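You operate a simulated robot arm through the tools that you are given. There is no shell and no other tool.

The job below is to be done with a simulated robot arm. You get a single attempt, and the scene is never put back.

JOB
Fold the tab of strip three to 30 degrees in the tab folder.
Fine: clamp it before you fold; wind back to flat before you free the clamp; the strip goes on the folded mat.
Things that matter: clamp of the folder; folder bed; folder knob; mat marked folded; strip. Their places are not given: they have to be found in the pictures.

Only the result counts: the job must be done as asked and must still hold three seconds after the hand-in. Knocking over, shifting, dropping, spilling or breaking anything else fails it. Flat cloth is picked up by pressing the open fingertips on it (5 to 10 N) and closing them slowly along it; thin cloth reads only 2 to 8 mm in the jaws.

ROBOT AND FRAMES
A 7-joint arm with a two-finger parallel gripper, fixed in place. Base frame: the origin is on the floor under the middle of its stand, x ahead of it, y to its left, z up; the work surface is at about z = 820. Lengths are in mm, angles in rad, forces in N, time in s.
With the tool pointing down near the work surface it reaches from about 100 to 660 mm from the base axis. Its first joint turns from -1.152 to 1.152 rad. Payload 1.57 kg.
The TCP is the grasp point between the finger pads, 30 mm short of the fingertips. In the tool frame z runs along the fingers and y along their closing line. Largest opening 80 mm; finger width 17, thickness 12; the body of the gripper, 40 by 82 mm, starts 80 mm behind the TCP.
Orientation is told as [roll, pitch, yaw] about the base's x, y, z axes, in that order, counted from this pose: with the fingers straight down and closing along the base's y, the tool's x points along the base's -x, its y along +y and its z along -z.

CONTROLS
- The arm moves only by the tool step_arm. Its argument "plan" is a list that holds one entry, the list of rows, each a list of 7 numbers: the shift along the base's x, y, z in mm, then the turn, a rotation vector about the base's x, y, z in rad, then the finger opening in mm, from 0 to 80. In form: [[[dx, dy, dz, wx, wy, wz, jaw], ...]]. A call has 1 to 20 rows; each row is the pose to reach, as a shift and turn from the pose commanded when the call began. A row lasts 0.2 s, in which the tool goes at most 50 mm and 0.15 rad; a call with a longer step from one row to the next is refused whole, and so is a gripper value outside its range. A pose out of reach is approached as far as the arm can. The call stops where the force on the tool passes 50 N (or 10 N more than at its start, if that is more) or the arm is blocked; 0.2 s more then pass. Each finger travels about 72 mm/s and halts on what it meets, pressing with about 41 N; the grip force reading is that of the motor and also rises with nothing between the fingers. The clock runs only during rows and for 0.2 s after the last one: add rows that repeat a pose to give the fingers time. It gives the time, the measured TCP pose, the force on the tool (base axes), the opening and the grip force at its end, in the units of the frame above (readings bear some noise), with the torque about the TCP (base axes, N m) and any sound that the robot's microphone picked up.
- Cameras (640 x 400 px; columns grow to the right, rows downward): "scene" is fixed at [59.8, 438.6, 1420.1]; the picture's right is [-0.72, -0.70, 0.00], its down [-0.42, 0.43, -0.80] and it looks along [0.56, -0.58, -0.60] (base axes); focal length 351 px, centre (320, 200). "wrist" rides on the gripper at [72, -7, -122] in the tool frame; the picture's right is [0.09, 1.00, 0.00], its down [-0.84, 0.08, -0.54] and it looks along [-0.54, 0.05, 0.84] (tool axes); focal length 238 px, centre (320, 200).
- camera(camera): a new picture of that camera. No time passes.
- measure_at(camera, pixels): for up to 12 pixels [column, row] of the newest picture of that camera ("zoom" is the newest enlarged one), the place [x, y, z] in the base frame of the surface seen there, good to about 3 mm. No time passes.
- enlarge(camera, box): a new picture of the part [left, top, right, bottom] of that camera's present view, enlarged. No time passes.
- hand_in(): hands the job in; it is judged then, once.

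Open the gripper and draw the arm clear of the work before you hand the job in, unless the task says otherwise.

The tools are called after "Call:" as a command line: name --argument value ..., lists and objects as JSON in quotes. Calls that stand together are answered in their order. step_arm: Moves the arm, as the interface text tells. Its arguments: {"type":"object","properties":{"plan":{"type":"array"}},"required":["plan"]} The other tools are called the same way: camera (camera) takes a picture; measure_at (camera, pixels) gives the place of the surface under pixels of a picture; enlarge (camera, box) takes an enlarged picture of a part of a camera's view; hand_in () hands the job in.

At the start:

```text
time: 0.0
ee_pos: [383.3, -0.6, 1154.8]
tcp_rot: [0.0, 0.001, 0.0]
force: [0.1, -0.1, -0.3]
moment: [-0.02, -0.02, 0.0]
finger_gap: 80.0
grasp_force: 0.0
```

scene: 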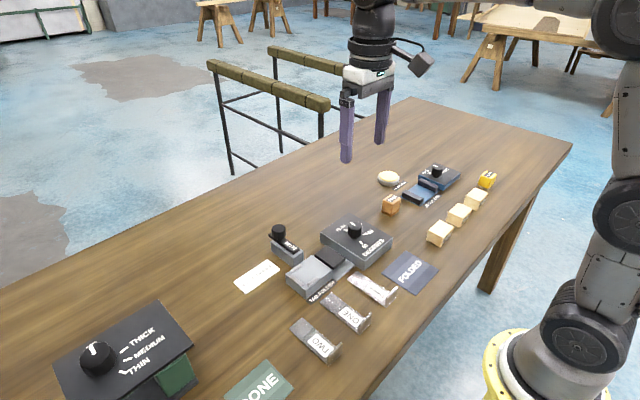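
wrist: 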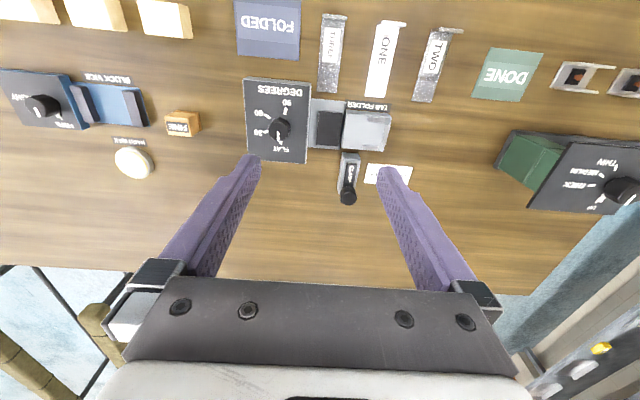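

The wrist picture shows the tab folder around (275,125)-(390,130), strips at (330,50), (385,55), (435,60) and the folded mat at (268,28). I enlarge both views for details.

Call:
enlarge --camera "wrist" --box '[220, 0, 480, 210]'

Call:
enlarge --camera "scene" --box '[220, 200, 460, 370]'

```text
1.90 times, centred on (350, 105) of wrist
```

zoom: 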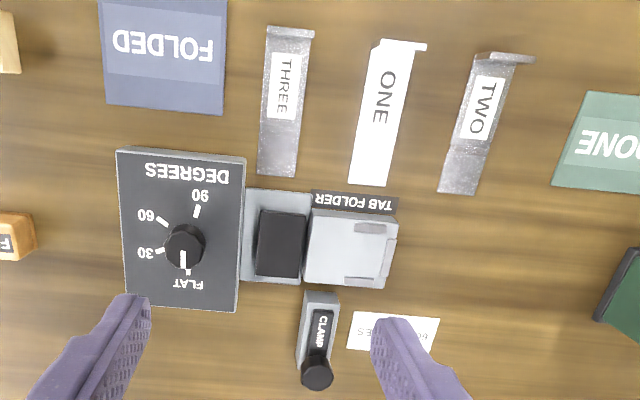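

```text
2.35 times, centred on (340, 285) of scene
```

zoom: 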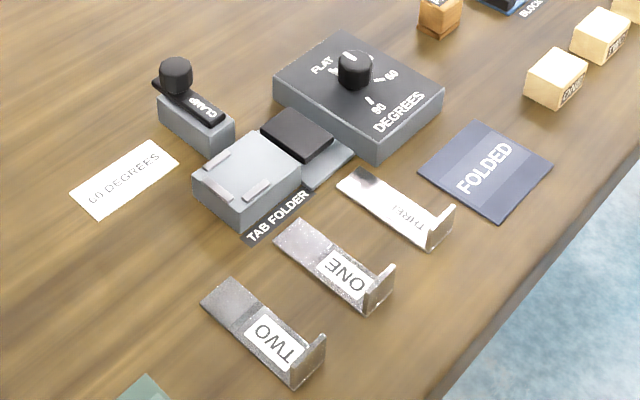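

The scene zoom shows a card reading something like "60 DEGREES" near (125,178) and strips with an upright flange at the near end. I enlarge the card, the folder, and the dial closely.

Call:
enlarge --camera "scene" --box '[225, 250, 290, 300]'

Call:
enlarge --camera "scene" --box '[260, 210, 400, 310]'

Call:
enlarge --camera "wrist" --box '[240, 70, 420, 210]'

```text
8.00 times, centred on (258, 275) of scene
```

zoom: 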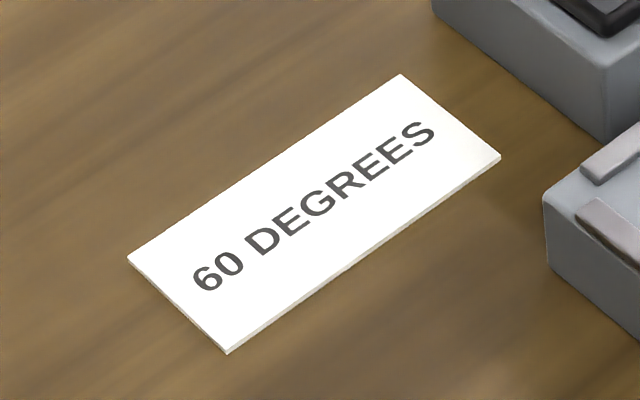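

```text
4.00 times, centred on (330, 260) of scene
```

zoom: 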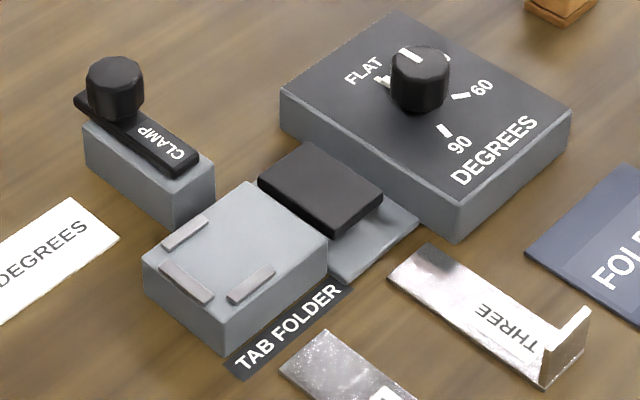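

```text
2.86 times, centred on (330, 140) of wrist
```

zoom: 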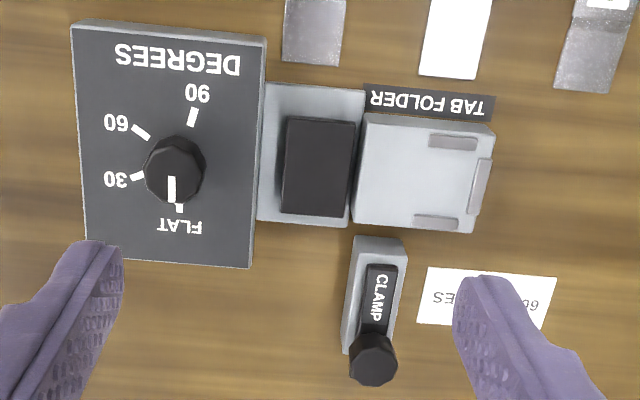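

The card reads "60 DEGREES" (not my job's angle); the folder has a grey bed with three guides, a dark leaf, the knob at FLAT, and a CLAMP lever. I measure the key points in the scene picture first.

Call:
enlarge --camera "scene" --box '[260, 215, 400, 305]'

Call:
enlarge --camera "scene" --box '[330, 245, 450, 320]'

```text
4.44 times, centred on (330, 260) of scene
```

zoom: 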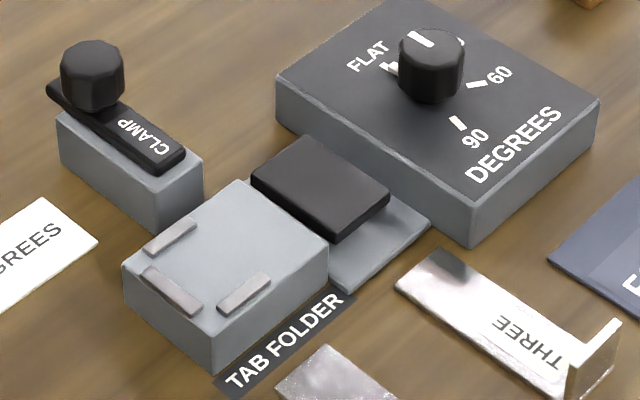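

```text
5.33 times, centred on (390, 282) of scene
```

zoom: 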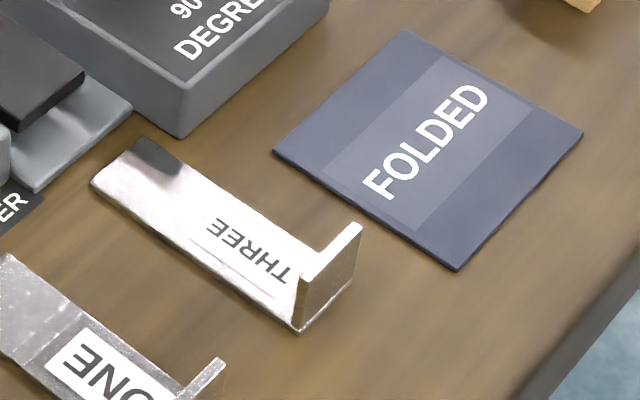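

The newest zoom shows strip three's corners at about (150,140), (95,185), (297,330), (360,285), the flange top (330,250), and the mat corners. I measure them.

Call:
measure_at --camera "zoom" --pixels '[[148, 145], [97, 183], [292, 318], [304, 278], [358, 228], [350, 270], [310, 300], [230, 240], [408, 38], [575, 138], [458, 262], [282, 155]]'

Call:
measure_at --camera "scene" --pixels '[[280, 231], [292, 247], [282, 248], [310, 272], [327, 258], [355, 226], [330, 240], [300, 281], [318, 280], [297, 267], [350, 268], [320, 290]]'

```text
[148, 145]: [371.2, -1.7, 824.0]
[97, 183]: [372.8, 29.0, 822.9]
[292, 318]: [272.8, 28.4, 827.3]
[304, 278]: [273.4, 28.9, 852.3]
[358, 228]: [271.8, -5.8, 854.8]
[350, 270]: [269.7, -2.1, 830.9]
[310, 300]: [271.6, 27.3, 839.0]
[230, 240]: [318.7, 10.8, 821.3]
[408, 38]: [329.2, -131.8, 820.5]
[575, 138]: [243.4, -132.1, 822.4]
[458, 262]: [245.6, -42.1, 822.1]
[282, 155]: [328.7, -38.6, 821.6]
```

```text
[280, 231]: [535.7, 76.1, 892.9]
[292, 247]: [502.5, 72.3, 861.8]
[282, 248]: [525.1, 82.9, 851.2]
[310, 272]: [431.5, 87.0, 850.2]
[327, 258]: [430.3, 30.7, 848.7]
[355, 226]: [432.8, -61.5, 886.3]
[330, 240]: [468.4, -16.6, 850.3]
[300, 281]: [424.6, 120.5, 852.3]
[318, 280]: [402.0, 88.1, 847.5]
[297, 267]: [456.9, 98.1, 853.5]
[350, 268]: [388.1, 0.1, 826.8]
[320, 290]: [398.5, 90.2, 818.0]
```

Strip three lies along x (x≈272–372, y≈-4–29) with its flange at x≈272, z to 854; the mat spans x 243–329, y -132–-40. Now I measure folder bed, leaf, knob and clamp in an enlarged wrist view.

Call:
enlarge --camera "wrist" --box '[240, 70, 420, 210]'

Call:
measure_at --camera "zoom" --pixels '[[366, 120], [488, 132], [468, 228], [358, 220], [290, 122], [350, 126], [342, 210], [286, 206], [270, 90], [360, 95], [346, 222], [262, 216]]'

Call:
measure_at --camera "zoom" --pixels '[[432, 142], [474, 142], [490, 165], [475, 212], [455, 222], [415, 220], [374, 360], [375, 280], [372, 320], [175, 170], [400, 262], [355, 255]]'

```text
2.86 times, centred on (330, 140) of wrist
```

zoom: 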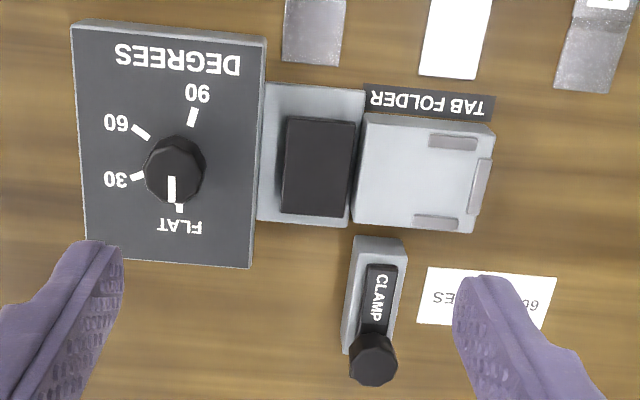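

```text
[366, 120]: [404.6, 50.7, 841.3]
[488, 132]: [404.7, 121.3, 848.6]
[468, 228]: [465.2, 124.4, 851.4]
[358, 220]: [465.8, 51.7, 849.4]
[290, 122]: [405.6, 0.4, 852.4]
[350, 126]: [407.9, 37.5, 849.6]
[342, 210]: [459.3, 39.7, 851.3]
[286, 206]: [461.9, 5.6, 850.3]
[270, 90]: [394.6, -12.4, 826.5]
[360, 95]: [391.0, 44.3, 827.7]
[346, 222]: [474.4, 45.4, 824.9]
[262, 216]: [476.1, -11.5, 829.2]
```

```text
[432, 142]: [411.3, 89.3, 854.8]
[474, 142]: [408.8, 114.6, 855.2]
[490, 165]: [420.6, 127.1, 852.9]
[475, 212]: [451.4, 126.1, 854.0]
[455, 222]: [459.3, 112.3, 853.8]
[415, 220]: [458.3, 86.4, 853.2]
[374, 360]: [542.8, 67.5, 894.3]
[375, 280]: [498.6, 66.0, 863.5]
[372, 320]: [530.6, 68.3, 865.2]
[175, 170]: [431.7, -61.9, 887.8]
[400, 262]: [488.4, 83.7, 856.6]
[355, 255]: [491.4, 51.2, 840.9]
```

Measured: bed top z≈850 (x 404–466, y 48–125), leaf y 2–40, knob near (432,-62,888), clamp knob near (540,68,894). I move the wrist camera closer over the folder to see the mechanisms better.

Call:
step_arm --plan '[[[-5, 6, -37, 0, 0, 0, 80], [-10, 12, -74, 0, 0, 0, 80], [-15, 18, -111, 0, 0, 0, 80], [-20, 24, -148, 0, 0, 0, 80], [-23, 30, -180, 0, 0, 0, 80], [-23, 30, -180, 0, 0, 0, 80]]]'

Call:
camera --camera "wrist"

```text
time: 1.4
ee_pos: [360.5, 29.5, 973.7]
tcp_rot: [0.0, -0.001, -0.001]
force: [0.6, 0.0, -0.9]
moment: [-0.02, 0.01, 0.0]
finger_gap: 80.0
grasp_force: 0.2
```

```text
taken
```

wrist: 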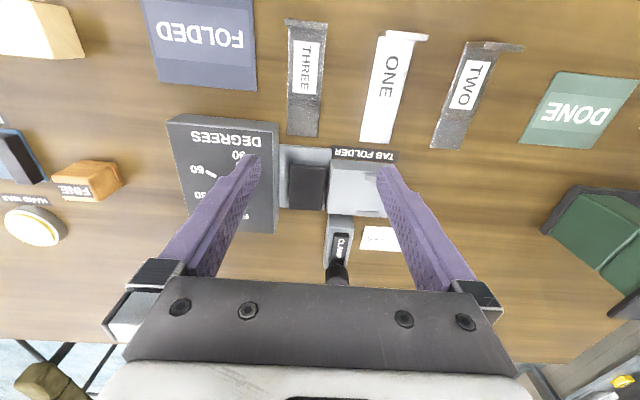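

The fingers hide the dial at (235,170) and bed at (360,190). I back off toward the robot by 90 mm and go a bit lower to see the folder in the clear.

Call:
step_arm --plan '[[[-40, 0, 0, 0, 0, 0, 80], [-80, 0, -5, 0, 0, 0, 80], [-110, 5, -20, 0, 0, 0, 80], [-110, 5, -20, 0, 0, 0, 80]]]'

Call:
camera --camera "wrist"

Call:
enlarge --camera "wrist" --box '[180, 170, 440, 340]'

```text
time: 2.4
ee_pos: [249.9, 34.3, 954.5]
tcp_rot: [0.0, 0.001, 0.0]
force: [0.0, 1.0, 0.0]
moment: [0.01, 0.0, 0.02]
finger_gap: 80.2
grasp_force: 0.0
```

```text
taken
```

wrist: 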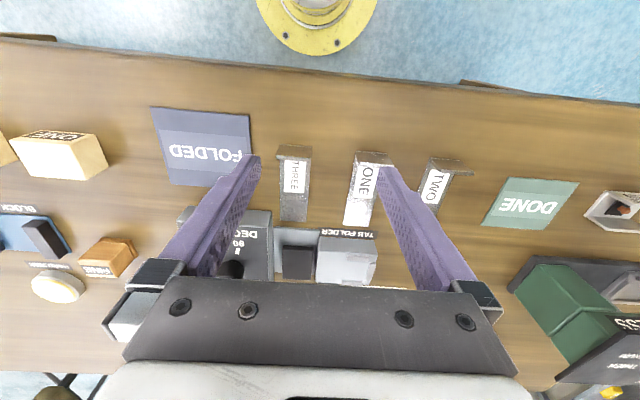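

```text
2.35 times, centred on (310, 255) of wrist
```

zoom: 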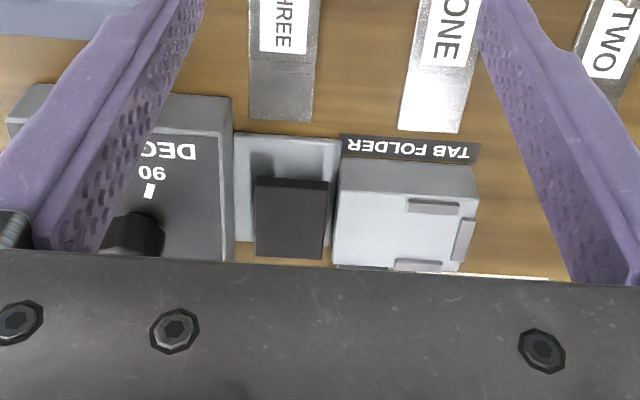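

The picture's up direction is toward the robot, so I need the TCP further out in x. I rise slightly and move to about x=455 so the folder shows above the fingers.

Call:
step_arm --plan '[[[0, 0, 30, 0, 0, 0, 80], [45, -3, 30, 0, 0, 0, 80], [90, -6, 30, 0, 0, 0, 80], [135, -10, 30, 0, 0, 0, 80], [180, -12, 30, 0, 0, 0, 80], [220, -14, 25, 0, 0, 0, 80], [220, -14, 25, 0, 0, 0, 80]]]'

Call:
camera --camera "wrist"

Call:
enlarge --camera "wrist" --box '[160, 20, 460, 200]'

```text
time: 4.0
ee_pos: [470.4, 19.0, 980.0]
tcp_rot: [-0.001, -0.001, -0.001]
force: [0.1, -0.2, 0.1]
moment: [-0.02, 0.03, 0.01]
finger_gap: 79.9
grasp_force: 0.1
```

```text
taken
```

wrist: 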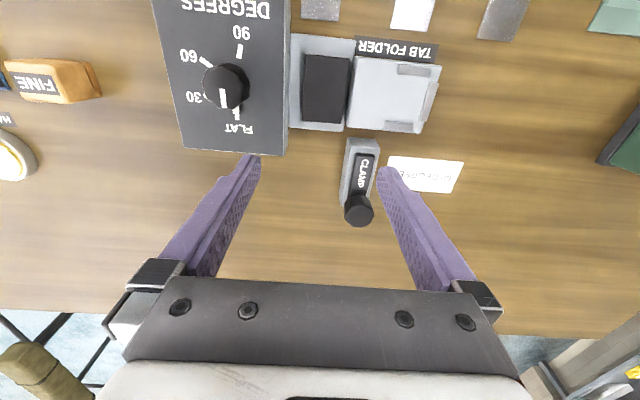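

```text
2.13 times, centred on (310, 110) of wrist
```

zoom: 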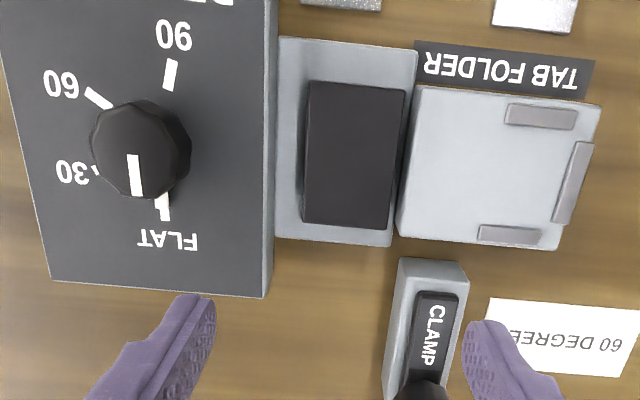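

Now the folder is clear in the zoom: bed guides near (540,115), (575,180), (510,235); leaf (355,155); dial center about (150,145). I measure these points carefully.

Call:
measure_at --camera "zoom" --pixels '[[418, 92], [590, 105], [555, 245], [402, 235], [510, 124], [574, 128], [574, 150], [556, 218], [540, 230], [482, 226], [450, 160], [530, 175]]'

Call:
measure_at --camera "zoom" --pixels '[[314, 86], [402, 92], [388, 226], [307, 218], [170, 75], [97, 98], [97, 168], [164, 206], [134, 160], [135, 190], [186, 150], [140, 105]]'

Call:
enlarge --camera "wrist" --box '[320, 120, 420, 240]'

Call:
enlarge --camera "wrist" --box '[160, 10, 300, 160]'

```text
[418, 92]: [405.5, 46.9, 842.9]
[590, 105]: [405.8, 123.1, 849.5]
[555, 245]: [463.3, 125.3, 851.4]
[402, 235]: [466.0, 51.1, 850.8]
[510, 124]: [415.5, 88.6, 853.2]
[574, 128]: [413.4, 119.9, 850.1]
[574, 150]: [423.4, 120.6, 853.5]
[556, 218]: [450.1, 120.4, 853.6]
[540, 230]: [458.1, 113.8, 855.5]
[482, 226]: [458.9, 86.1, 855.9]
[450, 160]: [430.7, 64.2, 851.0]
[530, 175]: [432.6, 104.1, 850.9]
```

```text
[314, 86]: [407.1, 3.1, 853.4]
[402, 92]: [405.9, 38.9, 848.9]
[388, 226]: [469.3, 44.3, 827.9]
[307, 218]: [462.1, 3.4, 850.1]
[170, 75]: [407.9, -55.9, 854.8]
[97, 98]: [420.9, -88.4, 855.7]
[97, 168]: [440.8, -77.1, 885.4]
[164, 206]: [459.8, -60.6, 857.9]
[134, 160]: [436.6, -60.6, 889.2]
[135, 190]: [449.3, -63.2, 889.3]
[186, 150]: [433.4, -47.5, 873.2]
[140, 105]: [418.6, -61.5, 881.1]
```

```text
3.33 times, centred on (370, 180) of wrist
```

zoom: 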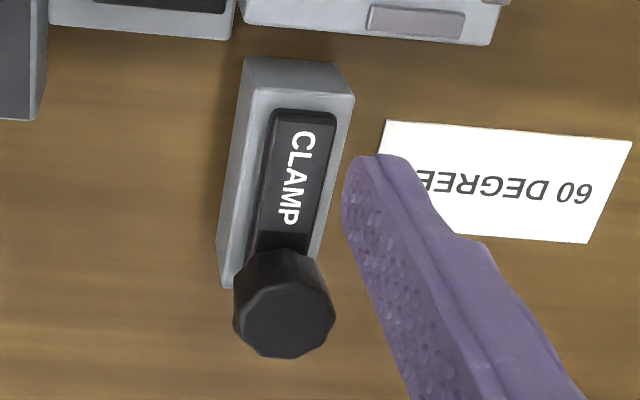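

```text
2.67 times, centred on (230, 85) of wrist
```

zoom: 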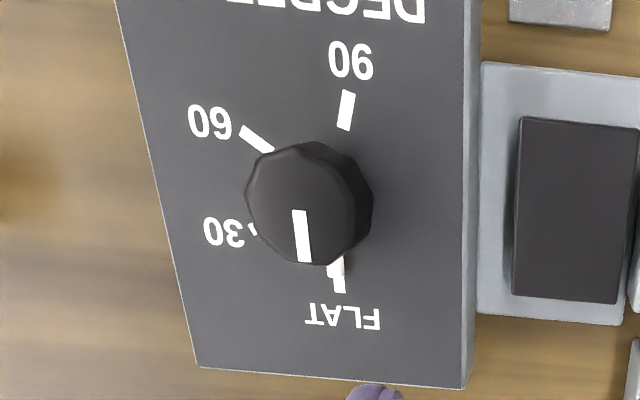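

The dial zoom shows ticks: 90 at (346,110), 60 at (256,140), 30 partly hidden at (253,230), FLAT at (338,285). I measure them for the dial angles.

Call:
measure_at --camera "zoom" --pixels '[[348, 93], [344, 128], [243, 130], [268, 149], [252, 229], [340, 290], [337, 270], [240, 232], [213, 232], [301, 212], [305, 258], [460, 100]]'

Call:
enlarge --camera "scene" --box '[315, 210, 395, 260]'

```text
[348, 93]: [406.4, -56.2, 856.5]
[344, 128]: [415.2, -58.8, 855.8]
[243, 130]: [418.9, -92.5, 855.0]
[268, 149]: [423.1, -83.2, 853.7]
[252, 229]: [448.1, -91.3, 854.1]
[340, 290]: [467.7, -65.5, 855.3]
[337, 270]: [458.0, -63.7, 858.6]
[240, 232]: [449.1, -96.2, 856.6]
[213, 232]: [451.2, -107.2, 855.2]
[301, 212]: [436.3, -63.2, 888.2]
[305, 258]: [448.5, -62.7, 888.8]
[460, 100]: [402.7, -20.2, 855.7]
```

```text
8.00 times, centred on (355, 235) of scene
```

zoom: 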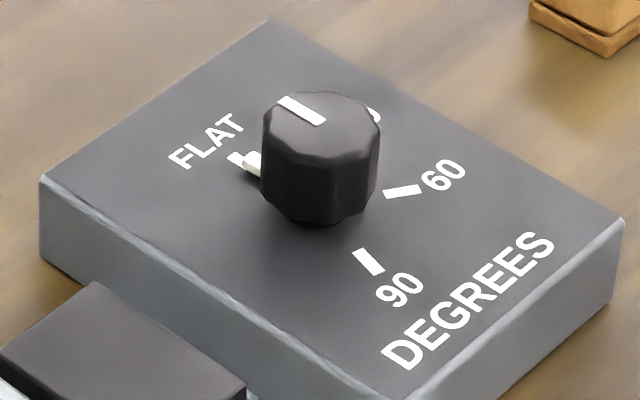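

Dial spacing is about 60° per mark, clockwise from above (FLAT toward +x, 30 toward -y). Next I check how the clamp lever is built, with a strong scene zoom around (286,243).

Call:
enlarge --camera "scene" --box '[256, 215, 320, 265]'

Call:
measure_at --camera "zoom" --pixels '[[225, 90], [225, 150], [150, 140], [330, 245], [300, 270], [380, 250], [330, 330], [150, 210], [150, 270], [250, 210], [460, 260], [330, 420]]'

```text
8.00 times, centred on (288, 240) of scene
```

zoom: 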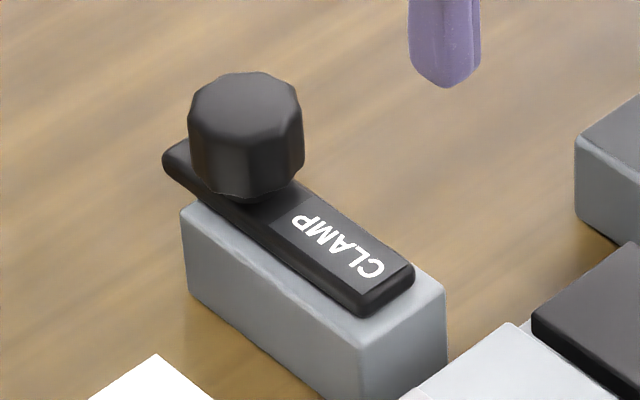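

```text
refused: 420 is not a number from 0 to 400
```

Call:
measure_at --camera "zoom" --pixels '[[245, 85], [200, 95], [298, 100], [245, 180], [175, 155], [405, 270], [365, 300], [330, 260], [188, 215], [360, 345], [440, 290], [360, 390]]'

```text
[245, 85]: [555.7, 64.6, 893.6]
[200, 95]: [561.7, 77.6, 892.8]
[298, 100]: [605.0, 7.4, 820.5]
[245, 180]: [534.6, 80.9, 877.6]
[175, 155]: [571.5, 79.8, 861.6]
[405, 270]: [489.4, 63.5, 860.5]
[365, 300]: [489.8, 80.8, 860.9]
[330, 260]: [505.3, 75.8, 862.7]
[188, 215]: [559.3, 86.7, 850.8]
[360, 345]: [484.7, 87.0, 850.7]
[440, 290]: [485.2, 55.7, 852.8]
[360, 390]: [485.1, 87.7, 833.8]
```

The clamp block spans x 485–559, with a bar on top (x 489–571, z to 862) carrying a knob near (545,71), top z 894 — it looks like a slide toward the bed. First I go above strip three's flange, turning the gripper +90° so the fingers close along x.

Call:
step_arm --plan '[[[-18, 0, 0, 0, 0, 0.143, 80], [-36, -1, 0, 0, 0, 0.286, 80], [-54, -1, 0, 0, 0, 0.428, 80], [-72, -2, 0, 0, 0, 0.571, 80], [-90, -3, 0, 0, 0, 0.714, 80], [-108, -4, 0, 0, 0, 0.857, 80], [-126, -5, 0, 0, 0, 1.0, 80], [-144, -5, 0, 0, 0, 1.142, 80], [-162, -6, 0, 0, 0, 1.285, 80], [-180, -7, 0, 0, 0, 1.428, 80], [-197, -7, 0, 0, 0, 1.571, 80], [-197, -7, 0, 0, 0, 1.571, 80]]]'

Call:
camera --camera "wrist"

Call:
enlarge --camera "scene" --box '[320, 240, 440, 320]'

```text
time: 6.6
ee_pos: [271.5, 12.8, 978.4]
tcp_rot: [0.0, 0.0, 1.572]
force: [0.4, -0.7, -0.6]
moment: [-0.01, 0.01, -0.01]
finger_gap: 79.9
grasp_force: 0.0
```

```text
taken
```

wrist: 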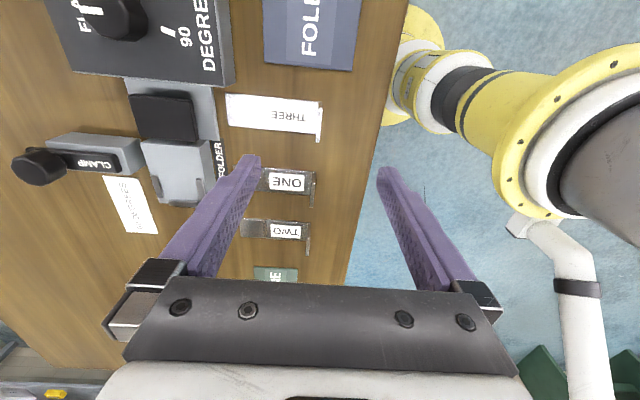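

```text
5.00 times, centred on (380, 280) of scene
```

zoom: 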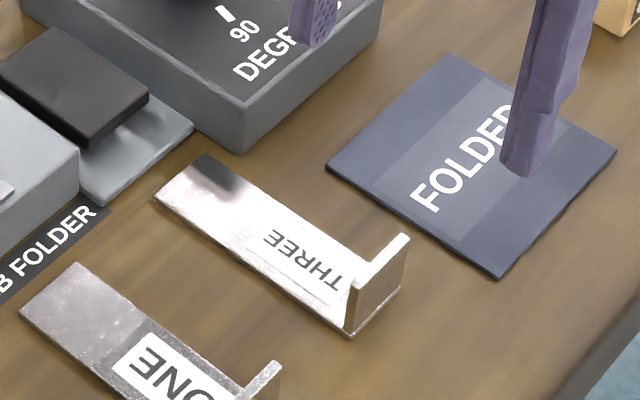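

Strip three is visible in the wrist view from (228,95) to (322,140), flange at the right end. I enlarge and measure its corners and the flange.

Call:
enlarge --camera "wrist" --box '[215, 80, 335, 155]'

Call:
measure_at --camera "zoom" --pixels '[[73, 83], [67, 247], [300, 265], [300, 105], [560, 115], [545, 285], [568, 115], [555, 310], [562, 200], [553, 200], [100, 90], [100, 245]]'

```text
5.33 times, centred on (275, 118) of wrist
```

zoom: 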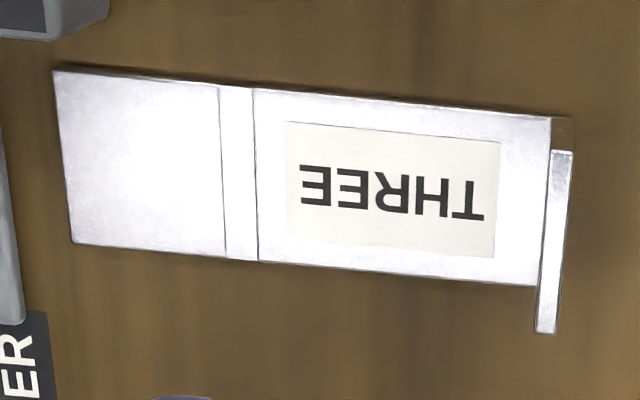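

```text
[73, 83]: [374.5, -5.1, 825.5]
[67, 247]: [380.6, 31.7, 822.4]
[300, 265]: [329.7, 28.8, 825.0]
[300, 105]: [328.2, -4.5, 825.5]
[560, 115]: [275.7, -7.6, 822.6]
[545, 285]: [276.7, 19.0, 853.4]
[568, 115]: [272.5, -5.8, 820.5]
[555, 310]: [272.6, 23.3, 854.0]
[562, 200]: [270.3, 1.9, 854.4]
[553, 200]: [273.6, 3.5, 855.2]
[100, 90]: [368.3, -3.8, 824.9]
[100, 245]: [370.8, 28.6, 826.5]
```

The zoom shows the tab (60–220 px), a crease band (220–256 px), labelled body and flange. I measure the crease lines, tab edge and flange for lengths.

Call:
measure_at --camera "zoom" --pixels '[[220, 120], [223, 170], [225, 220], [253, 120], [255, 170], [258, 230], [60, 120], [66, 170], [70, 220], [565, 175], [557, 250], [545, 320]]'

Call:
enlarge --camera "wrist" --box '[130, 70, 250, 215]'

Call:
measure_at --camera "zoom" --pixels '[[40, 70], [180, 70], [180, 180], [60, 190], [50, 205], [220, 195], [225, 330], [60, 300], [210, 260], [120, 330], [72, 300], [130, 250]]'

```text
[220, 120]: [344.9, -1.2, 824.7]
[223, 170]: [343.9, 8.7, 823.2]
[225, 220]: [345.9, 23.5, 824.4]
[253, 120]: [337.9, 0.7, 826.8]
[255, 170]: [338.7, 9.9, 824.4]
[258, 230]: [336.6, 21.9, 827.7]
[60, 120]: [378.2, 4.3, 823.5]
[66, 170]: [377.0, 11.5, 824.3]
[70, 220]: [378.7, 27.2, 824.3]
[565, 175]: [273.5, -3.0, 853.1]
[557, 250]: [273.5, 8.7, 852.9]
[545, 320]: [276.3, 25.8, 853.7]
```

```text
2.76 times, centred on (190, 142) of wrist
```

zoom: 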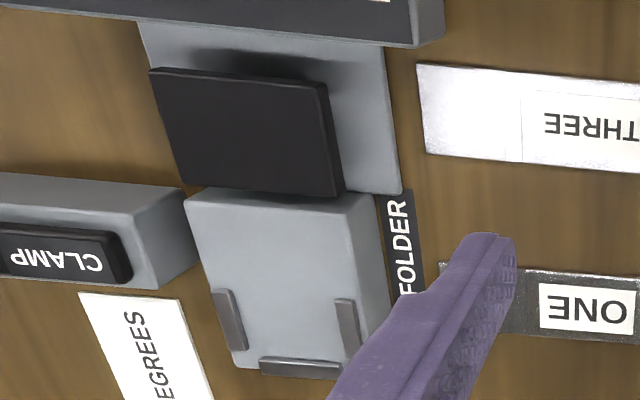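

```text
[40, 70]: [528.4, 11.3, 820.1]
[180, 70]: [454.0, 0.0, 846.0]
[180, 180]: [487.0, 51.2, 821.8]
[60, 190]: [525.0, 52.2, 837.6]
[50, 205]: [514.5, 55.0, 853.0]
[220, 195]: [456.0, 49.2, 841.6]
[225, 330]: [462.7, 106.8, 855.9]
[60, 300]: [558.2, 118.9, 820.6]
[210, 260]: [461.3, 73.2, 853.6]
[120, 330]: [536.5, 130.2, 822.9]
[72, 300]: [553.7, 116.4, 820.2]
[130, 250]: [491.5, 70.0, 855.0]
```

Strip three: flange x 272–276 (top z 854), crease band x 338–345, tab end x 378, width y -4.5–29 — so with the flange against the bed's end stop (y≈120.5), the crease falls at the bed edge. I lower over the flange with fingers half open around it.

Call:
step_arm --plan '[[[2, 0, -30, 0, 0, 0, 60], [2.5, -0.5, -60, 0, 0, 0, 50], [2.5, -0.5, -85, 0, 0, 0, 50], [2.5, -0.5, -85, 0, 0, 0, 50]]]'

Call:
enlarge --camera "scene" --box '[320, 220, 440, 320]'

Call:
camera --camera "wrist"

```text
time: 7.6
ee_pos: [275.6, 12.4, 894.0]
tcp_rot: [0.0, 0.0, 1.57]
force: [1.1, 0.3, -0.1]
moment: [-0.01, 0.0, 0.0]
finger_gap: 50.0
grasp_force: 0.2
```

```text
4.00 times, centred on (380, 270) of scene
```

zoom: 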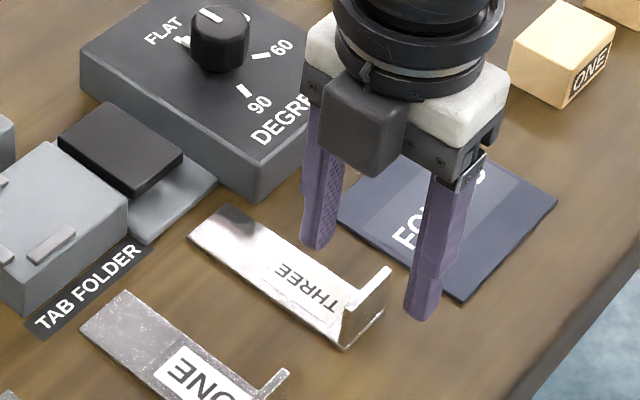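

```text
taken
```

wrist: 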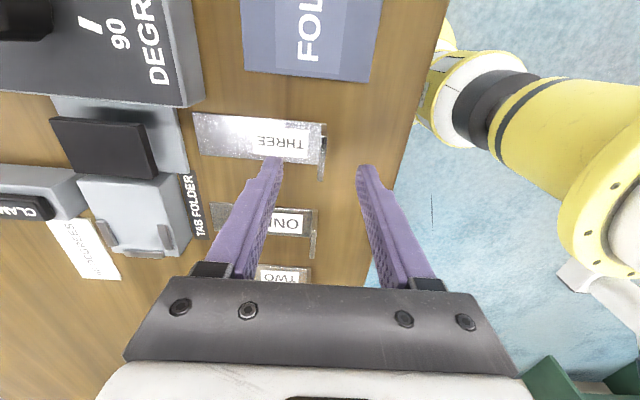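

The fingers straddle the flange (scene zoom: fingers at (318,245) and (425,310), flange between). I lower to TCP z≈863 (tips ≈8 mm over the strip body).

Call:
step_arm --plan '[[[-1, 0, -15, 0, 0, 0, 50], [-1.5, 0, -25, 0, 0, 0, 50], [-1.5, 0, -31, 0, 0, 0, 50], [-1.5, 0, -31, 0, 0, 0, 50]]]'

Call:
enlarge --camera "scene" --box '[340, 230, 440, 320]'

Call:
camera --camera "wrist"

```text
time: 8.6
ee_pos: [274.1, 12.0, 863.3]
tcp_rot: [-0.001, -0.002, 1.569]
force: [-0.4, 0.6, 0.1]
moment: [0.01, -0.01, -0.01]
finger_gap: 49.9
grasp_force: 0.1
```

```text
4.44 times, centred on (390, 275) of scene
```

zoom: 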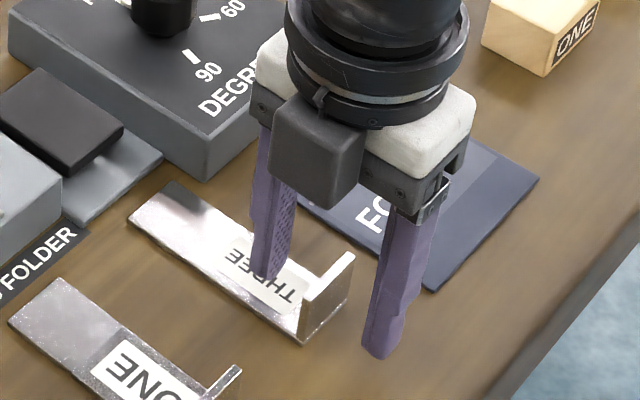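

```text
taken
```

wrist: 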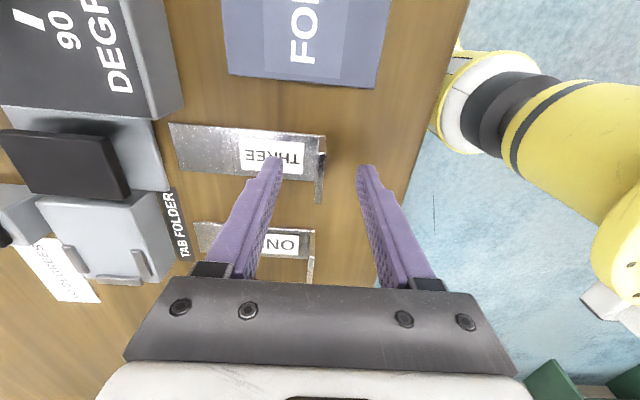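

The flange (column 320) sits midway between the fingers (275 and 365). I close gradually on it.

Call:
step_arm --plan '[[[0, 0, 0, 0, 0, 0, 35], [0, 0, 0, 0, 0, 0, 20], [0, 0, 0, 0, 0, 0, 10], [0, 0, 0, 0, 0, 0, 4], [0, 0, 0, 0, 0, 0, 0], [0, 0, 0, 0, 0, 0, 0], [0, 0, 0, 0, 0, 0, 0]]]'

Call:
camera --camera "wrist"

```text
time: 10.2
ee_pos: [275.1, 12.4, 863.3]
tcp_rot: [-0.001, 0.0, 1.57]
force: [0.7, 0.3, 0.4]
moment: [0.01, 0.0, -0.05]
finger_gap: 3.9
grasp_force: 24.5
```

```text
taken
```

wrist: 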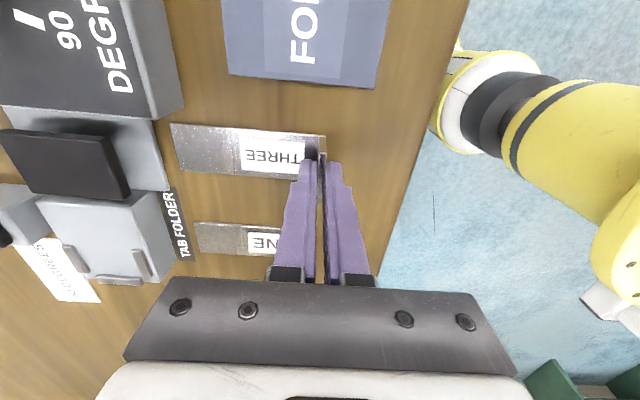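

Gap reads 3.9 mm with 24.5 N, so the flange is held. I lift slowly, about 110 mm.

Call:
step_arm --plan '[[[0, 0, 5, 0, 0, 0, 0], [0, 0, 15, 0, 0, 0, 0], [0, 0, 30, 0, 0, 0, 0], [0, 0, 50, 0, 0, 0, 0], [0, 0, 70, 0, 0, 0, 0], [0, 0, 90, 0, 0, 0, 0], [0, 0, 110, 0, 0, 0, 0], [0, 0, 110, 0, 0, 0, 0]]]'

Call:
camera --camera "wrist"

Call:
camera --camera "scene"

```text
time: 12.0
ee_pos: [274.3, 11.9, 972.8]
tcp_rot: [0.0, 0.002, 1.57]
force: [0.0, 0.3, -0.2]
moment: [0.04, 0.03, -0.02]
finger_gap: 0.0
grasp_force: 20.9
```

```text
taken
```

wrist: 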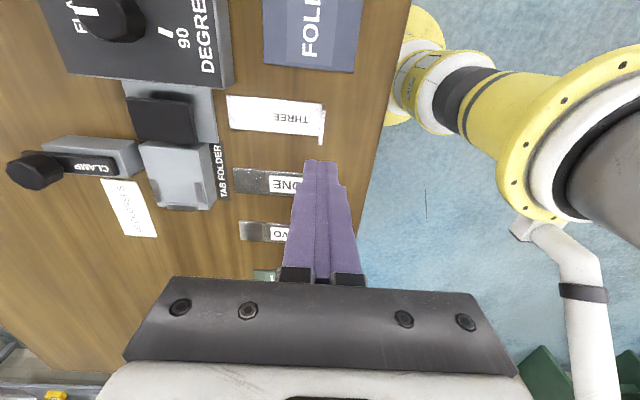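

```text
taken
```

scene: 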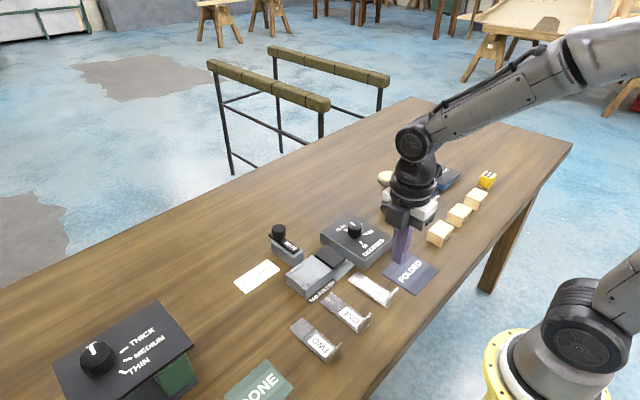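

The gap now reads 0 and both pictures show strip three still lying on the table (wrist (275,115)): it slipped out. I look closely at the strip to see whether it moved and at the flange shape.

Call:
enlarge --camera "scene" --box '[340, 260, 410, 310]'

Call:
enlarge --camera "wrist" --box '[215, 80, 335, 155]'

Call:
measure_at --camera "zoom" --pixels '[[73, 90], [73, 180], [82, 245], [560, 140], [555, 200], [550, 260], [545, 310], [300, 110], [300, 265], [570, 140], [565, 200], [560, 300]]'

```text
8.00 times, centred on (375, 285) of scene
```

zoom: 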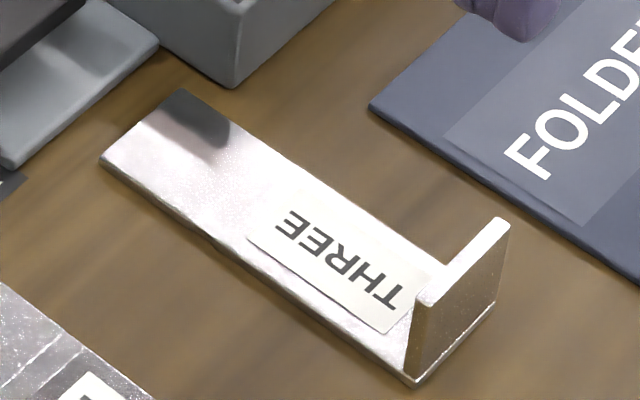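

```text
5.33 times, centred on (275, 118) of wrist
```

zoom: 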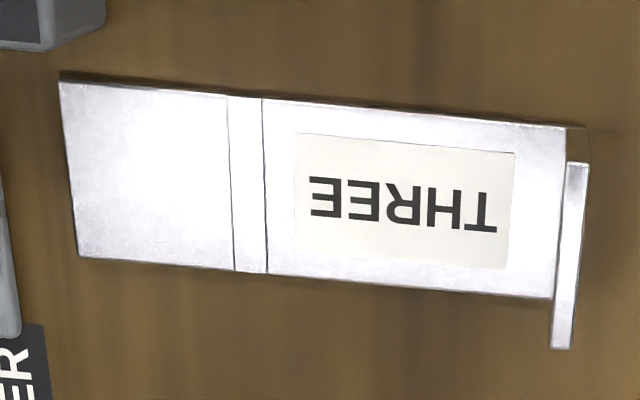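

```text
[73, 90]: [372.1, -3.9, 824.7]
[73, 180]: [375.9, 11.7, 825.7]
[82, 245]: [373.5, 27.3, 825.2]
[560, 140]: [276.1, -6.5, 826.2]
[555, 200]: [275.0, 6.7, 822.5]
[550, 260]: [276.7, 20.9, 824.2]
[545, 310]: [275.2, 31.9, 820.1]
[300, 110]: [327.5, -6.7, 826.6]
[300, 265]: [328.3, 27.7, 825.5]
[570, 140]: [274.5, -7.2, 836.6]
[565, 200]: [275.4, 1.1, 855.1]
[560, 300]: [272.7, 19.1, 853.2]
```

The strip hasn't moved. I go back down a bit deeper (TCP z≈858, tips ~3 mm above the strip body), close and hold longer, then lift only a few mm and check.

Call:
step_arm --plan '[[[0, 0, -30, 0, 0, 0, 40], [0, 0, -60, 0, 0, 0, 40], [0, 0, -90, 0, 0, 0, 40], [0.5, 0.3, -105, 0, 0, 0, 40], [0.5, 0.3, -111, 0, 0, 0, 40], [0.5, 0.3, -115, 0, 0, 0, 40], [0.5, 0.3, -115, 0, 0, 0, 40]]]'

Call:
camera --camera "wrist"

Call:
enlarge --camera "scene" --box '[350, 230, 430, 310]'

```text
time: 13.6
ee_pos: [274.2, 14.0, 857.6]
tcp_rot: [-0.001, 0.0, 1.571]
force: [0.3, 0.0, -0.4]
moment: [0.0, -0.03, -0.03]
finger_gap: 39.9
grasp_force: 0.1
```

```text
taken
```

wrist: 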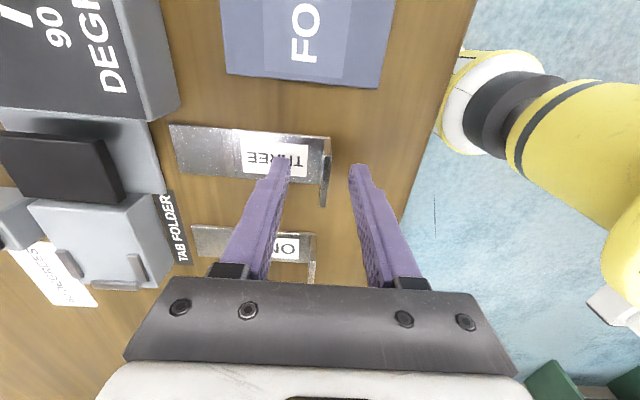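

```text
5.00 times, centred on (390, 270) of scene
```

zoom: 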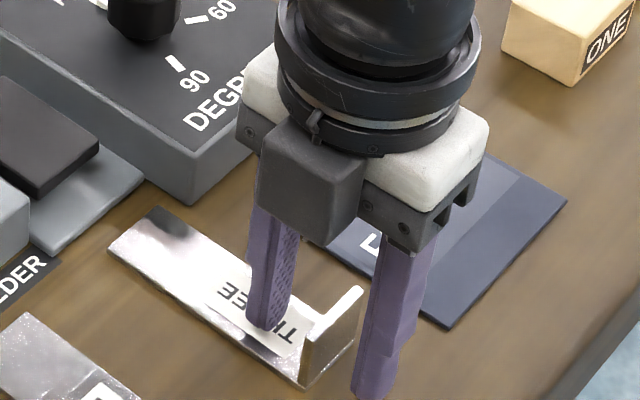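

The flange (column ~326) is a few mm to the -x side of the fingers' midpoint (318), so I shift -3.5 mm in x, then close slowly and hold for longer.

Call:
step_arm --plan '[[[-3.5, -1, 0, 0, 0, 0, 40], [-3.5, -1, 0, 0, 0, 0, 30], [-3.5, -1, 0, 0, 0, 0, 20], [-3.5, -1, 0, 0, 0, 0, 12], [-3.5, -1, 0, 0, 0, 0, 8], [-3.5, -1, 0, 0, 0, 0, 5], [-3.5, -1, 0, 0, 0, 0, 0], [-3.5, -1, 0, 0, 0, 0, 0], [-3.5, -1, 0, 0, 0, 0, 0], [-3.5, -1, 0, 0, 0, 0, 0], [-3.5, -1, 0, 0, 0, 0, 0]]]'

Call:
enlarge --camera "wrist" --box '[260, 110, 380, 290]'

Call:
enlarge --camera "scene" --box '[350, 230, 430, 310]'

```text
time: 16.0
ee_pos: [271.7, 12.6, 856.6]
tcp_rot: [0.001, 0.0, 1.571]
force: [-0.1, 0.1, 0.8]
moment: [-0.01, -0.01, 0.01]
finger_gap: 4.1
grasp_force: 24.6
```

```text
2.22 times, centred on (320, 200) of wrist
```

zoom: 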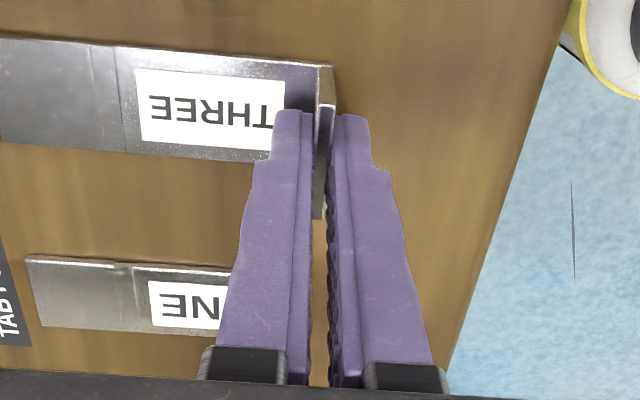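

```text
5.00 times, centred on (390, 270) of scene
```

zoom: 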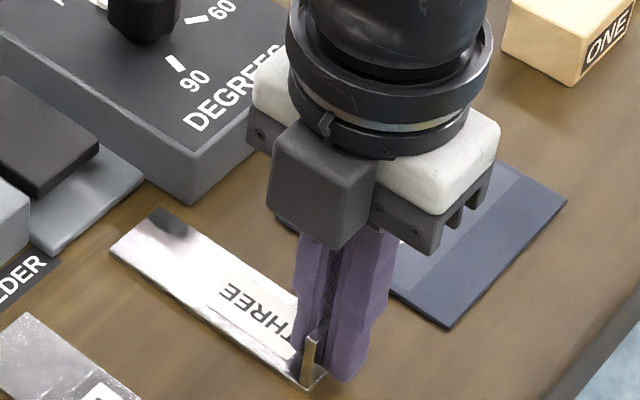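

The flange is clearly between the pads (wrist zoom column 325), gap 4.1. I lift in very small steps of 1 mm and watch gap and force.

Call:
step_arm --plan '[[[0, 0, 1, 0, 0, 0, 0], [0, 0, 2, 0, 0, 0, 0], [0, 0, 3, 0, 0, 0, 0], [0, 0, 4, 0, 0, 0, 0]]]'

Call:
enlarge --camera "scene" --box '[350, 250, 420, 310]'

```text
time: 17.0
ee_pos: [270.5, 12.1, 861.8]
tcp_rot: [0.0, 0.0, 1.57]
force: [0.3, 0.1, -0.5]
moment: [0.0, 0.02, -0.02]
finger_gap: 3.9
grasp_force: 24.6
```

```text
6.67 times, centred on (385, 280) of scene
```

zoom: 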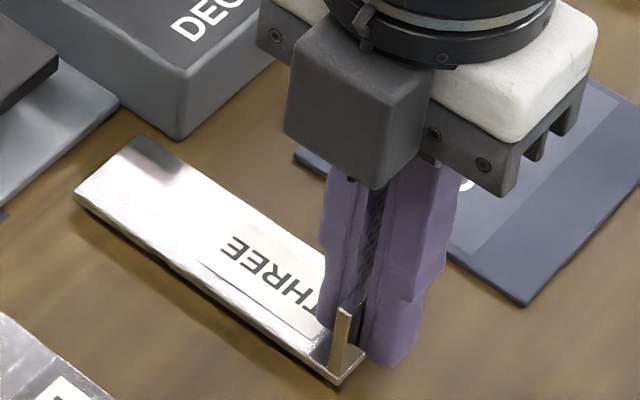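

I check whether the strip rose with the gripper by measuring its top surface and the flange top.

Call:
measure_at --camera "zoom" --pixels '[[140, 150], [90, 195], [180, 240], [220, 210], [300, 340], [345, 310], [342, 345], [260, 300], [150, 200]]'

```text
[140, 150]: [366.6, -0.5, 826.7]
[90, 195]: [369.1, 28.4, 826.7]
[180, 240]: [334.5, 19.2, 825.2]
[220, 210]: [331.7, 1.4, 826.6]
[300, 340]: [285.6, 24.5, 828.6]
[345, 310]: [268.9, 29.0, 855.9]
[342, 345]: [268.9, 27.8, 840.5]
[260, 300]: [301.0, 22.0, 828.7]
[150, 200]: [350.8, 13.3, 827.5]
```

The strip's surface near the flange is ~3–4 mm higher than before, so it's coming up. I continue lifting slowly by 12 mm and check again.

Call:
step_arm --plan '[[[0, 0, 2, 0, 0, 0, 0], [0, 0, 4, 0, 0, 0, 0], [0, 0, 6, 0, 0, 0, 0], [0, 0, 8, 0, 0, 0, 0], [0, 0, 10, 0, 0, 0, 0], [0, 0, 12, 0, 0, 0, 0]]]'

Call:
enlarge --camera "scene" --box '[350, 250, 420, 310]'

Call:
measure_at --camera "zoom" --pixels '[[140, 140], [90, 195], [180, 240], [220, 210], [300, 330], [260, 290]]'

```text
time: 18.4
ee_pos: [270.2, 11.2, 873.8]
tcp_rot: [0.0, 0.0, 1.572]
force: [0.8, -0.3, -0.6]
moment: [0.02, 0.03, 0.02]
finger_gap: 3.9
grasp_force: 24.1
```

```text
6.67 times, centred on (385, 280) of scene
```

zoom: 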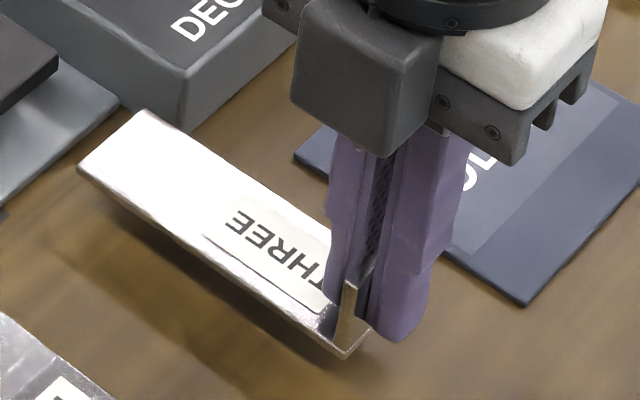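

```text
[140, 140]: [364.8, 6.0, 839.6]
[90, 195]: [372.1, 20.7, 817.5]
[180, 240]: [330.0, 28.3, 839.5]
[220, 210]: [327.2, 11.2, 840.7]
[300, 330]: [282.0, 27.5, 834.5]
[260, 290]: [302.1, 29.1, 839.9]
```

It is lifted now (strip top at z≈840, shadow below, gap 3.9). I continue up gently with small steps.

Call:
step_arm --plan '[[[0, 0, 4, 0, 0, 0, 0], [0, 0, 8, 0, 0, 0, 0], [0, 0, 12, 0, 0, 0, 0], [0, 0, 16, 0, 0, 0, 0], [0, 0, 20, 0, 0, 0, 0], [0, 0, 24, 0, 0, 0, 0], [0, 0, 28, 0, 0, 0, 0], [0, 0, 32, 0, 0, 0, 0], [0, 0, 36, 0, 0, 0, 0], [0, 0, 40, 0, 0, 0, 0], [0, 0, 44, 0, 0, 0, 0], [0, 0, 48, 0, 0, 0, 0], [0, 0, 52, 0, 0, 0, 0], [0, 0, 56, 0, 0, 0, 0], [0, 0, 60, 0, 0, 0, 0], [0, 0, 64, 0, 0, 0, 0], [0, 0, 68, 0, 0, 0, 0], [0, 0, 72, 0, 0, 0, 0]]]'

Call:
camera --camera "scene"

Call:
enlarge --camera "wrist" --box '[160, 60, 400, 280]'

```text
time: 22.2
ee_pos: [271.4, 11.5, 946.7]
tcp_rot: [0.001, -0.001, 1.571]
force: [-1.0, 0.6, 0.2]
moment: [-0.02, 0.06, 0.01]
finger_gap: 4.0
grasp_force: 24.4
```

```text
taken
```

scene: 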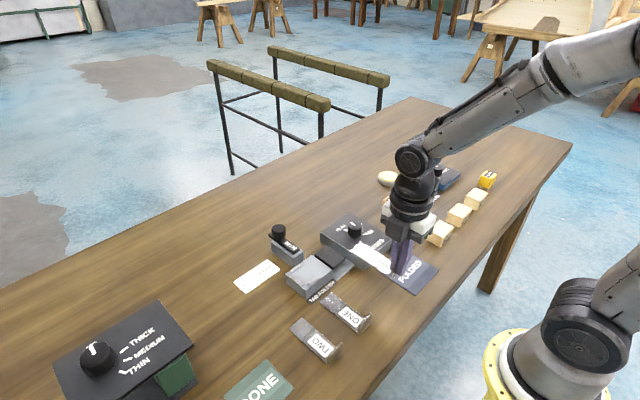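

```text
1.82 times, centred on (280, 170) of wrist
```

zoom: 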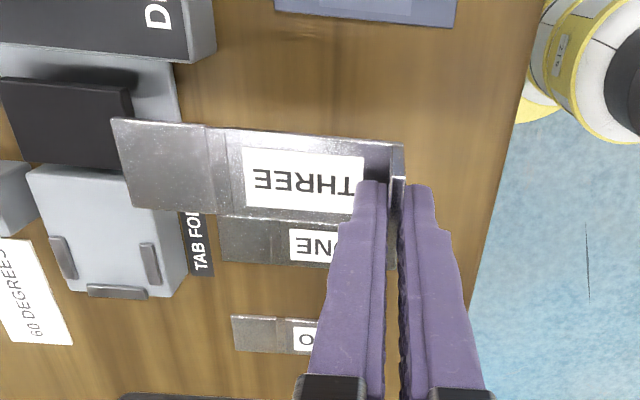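

The strip is firmly held (wrist zoom shows it hanging straight from the flange at (395,165)). I rotate -90° slowly while moving gradually toward the bed, staying above everything.

Call:
step_arm --plan '[[[5, 3, 0.5, 0, 0, -0.098, 0], [10, 6, 1, 0, 0, -0.196, 0], [15, 9, 1.5, 0, 0, -0.294, 0], [20, 12, 2, 0, 0, -0.392, 0], [25, 15, 2.5, 0, 0, -0.49, 0], [30, 18, 3, 0, 0, -0.588, 0], [35, 21, 3.5, 0, 0, -0.686, 0], [40, 24, 4, 0, 0, -0.784, 0], [45, 27, 4.5, 0, 0, -0.882, 0], [50, 30, 5, 0, 0, -0.98, 0], [55, 33, 5.5, 0, 0, -1.078, 0], [60, 36, 6, 0, 0, -1.176, 0], [65, 39, 6.5, 0, 0, -1.274, 0], [70, 42, 7, 0, 0, -1.372, 0], [75, 45, 7.5, 0, 0, -1.47, 0], [80, 48, 8, 0, 0, -1.571, 0], [80, 48, 8, 0, 0, -1.571, 0]]]'

Call:
camera --camera "wrist"

Call:
camera --camera "scene"

```text
time: 25.8
ee_pos: [351.1, 59.1, 955.2]
tcp_rot: [0.001, -0.001, -0.002]
force: [0.6, 0.3, 0.3]
moment: [0.03, -0.02, -0.02]
finger_gap: 4.0
grasp_force: 24.6
```

```text
taken
```

wrist: 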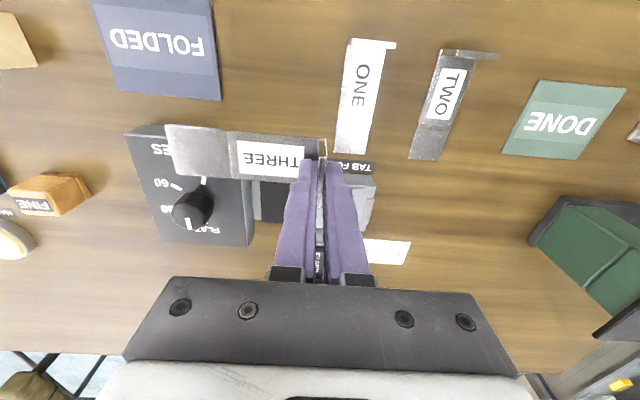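

```text
taken
```

scene: 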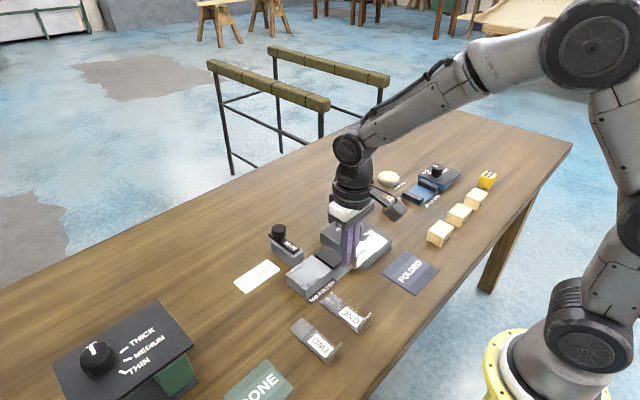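

Yaw is 0 with the strip extending toward -y (wrist (165–325,125–180)). I measure the strip's held position relative to the TCP.

Call:
enlarge --camera "wrist" --box '[150, 110, 350, 200]'

Call:
measure_at --camera "zoom" --pixels '[[60, 55], [70, 120], [85, 200], [150, 60], [160, 205], [300, 85], [300, 110], [450, 100], [400, 92], [270, 210], [245, 140], [430, 215]]'

```text
3.20 times, centred on (250, 155) of wrist
```

zoom: 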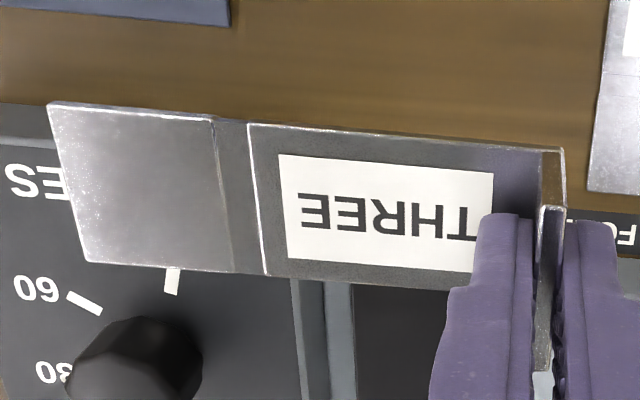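

```text
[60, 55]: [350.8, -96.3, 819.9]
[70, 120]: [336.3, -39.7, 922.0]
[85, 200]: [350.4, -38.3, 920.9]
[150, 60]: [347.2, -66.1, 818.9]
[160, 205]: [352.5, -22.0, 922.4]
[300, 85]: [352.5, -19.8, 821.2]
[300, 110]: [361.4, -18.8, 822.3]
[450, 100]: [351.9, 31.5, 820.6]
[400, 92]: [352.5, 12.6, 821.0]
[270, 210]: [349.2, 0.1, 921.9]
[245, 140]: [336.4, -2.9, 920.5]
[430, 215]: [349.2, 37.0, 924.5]
```

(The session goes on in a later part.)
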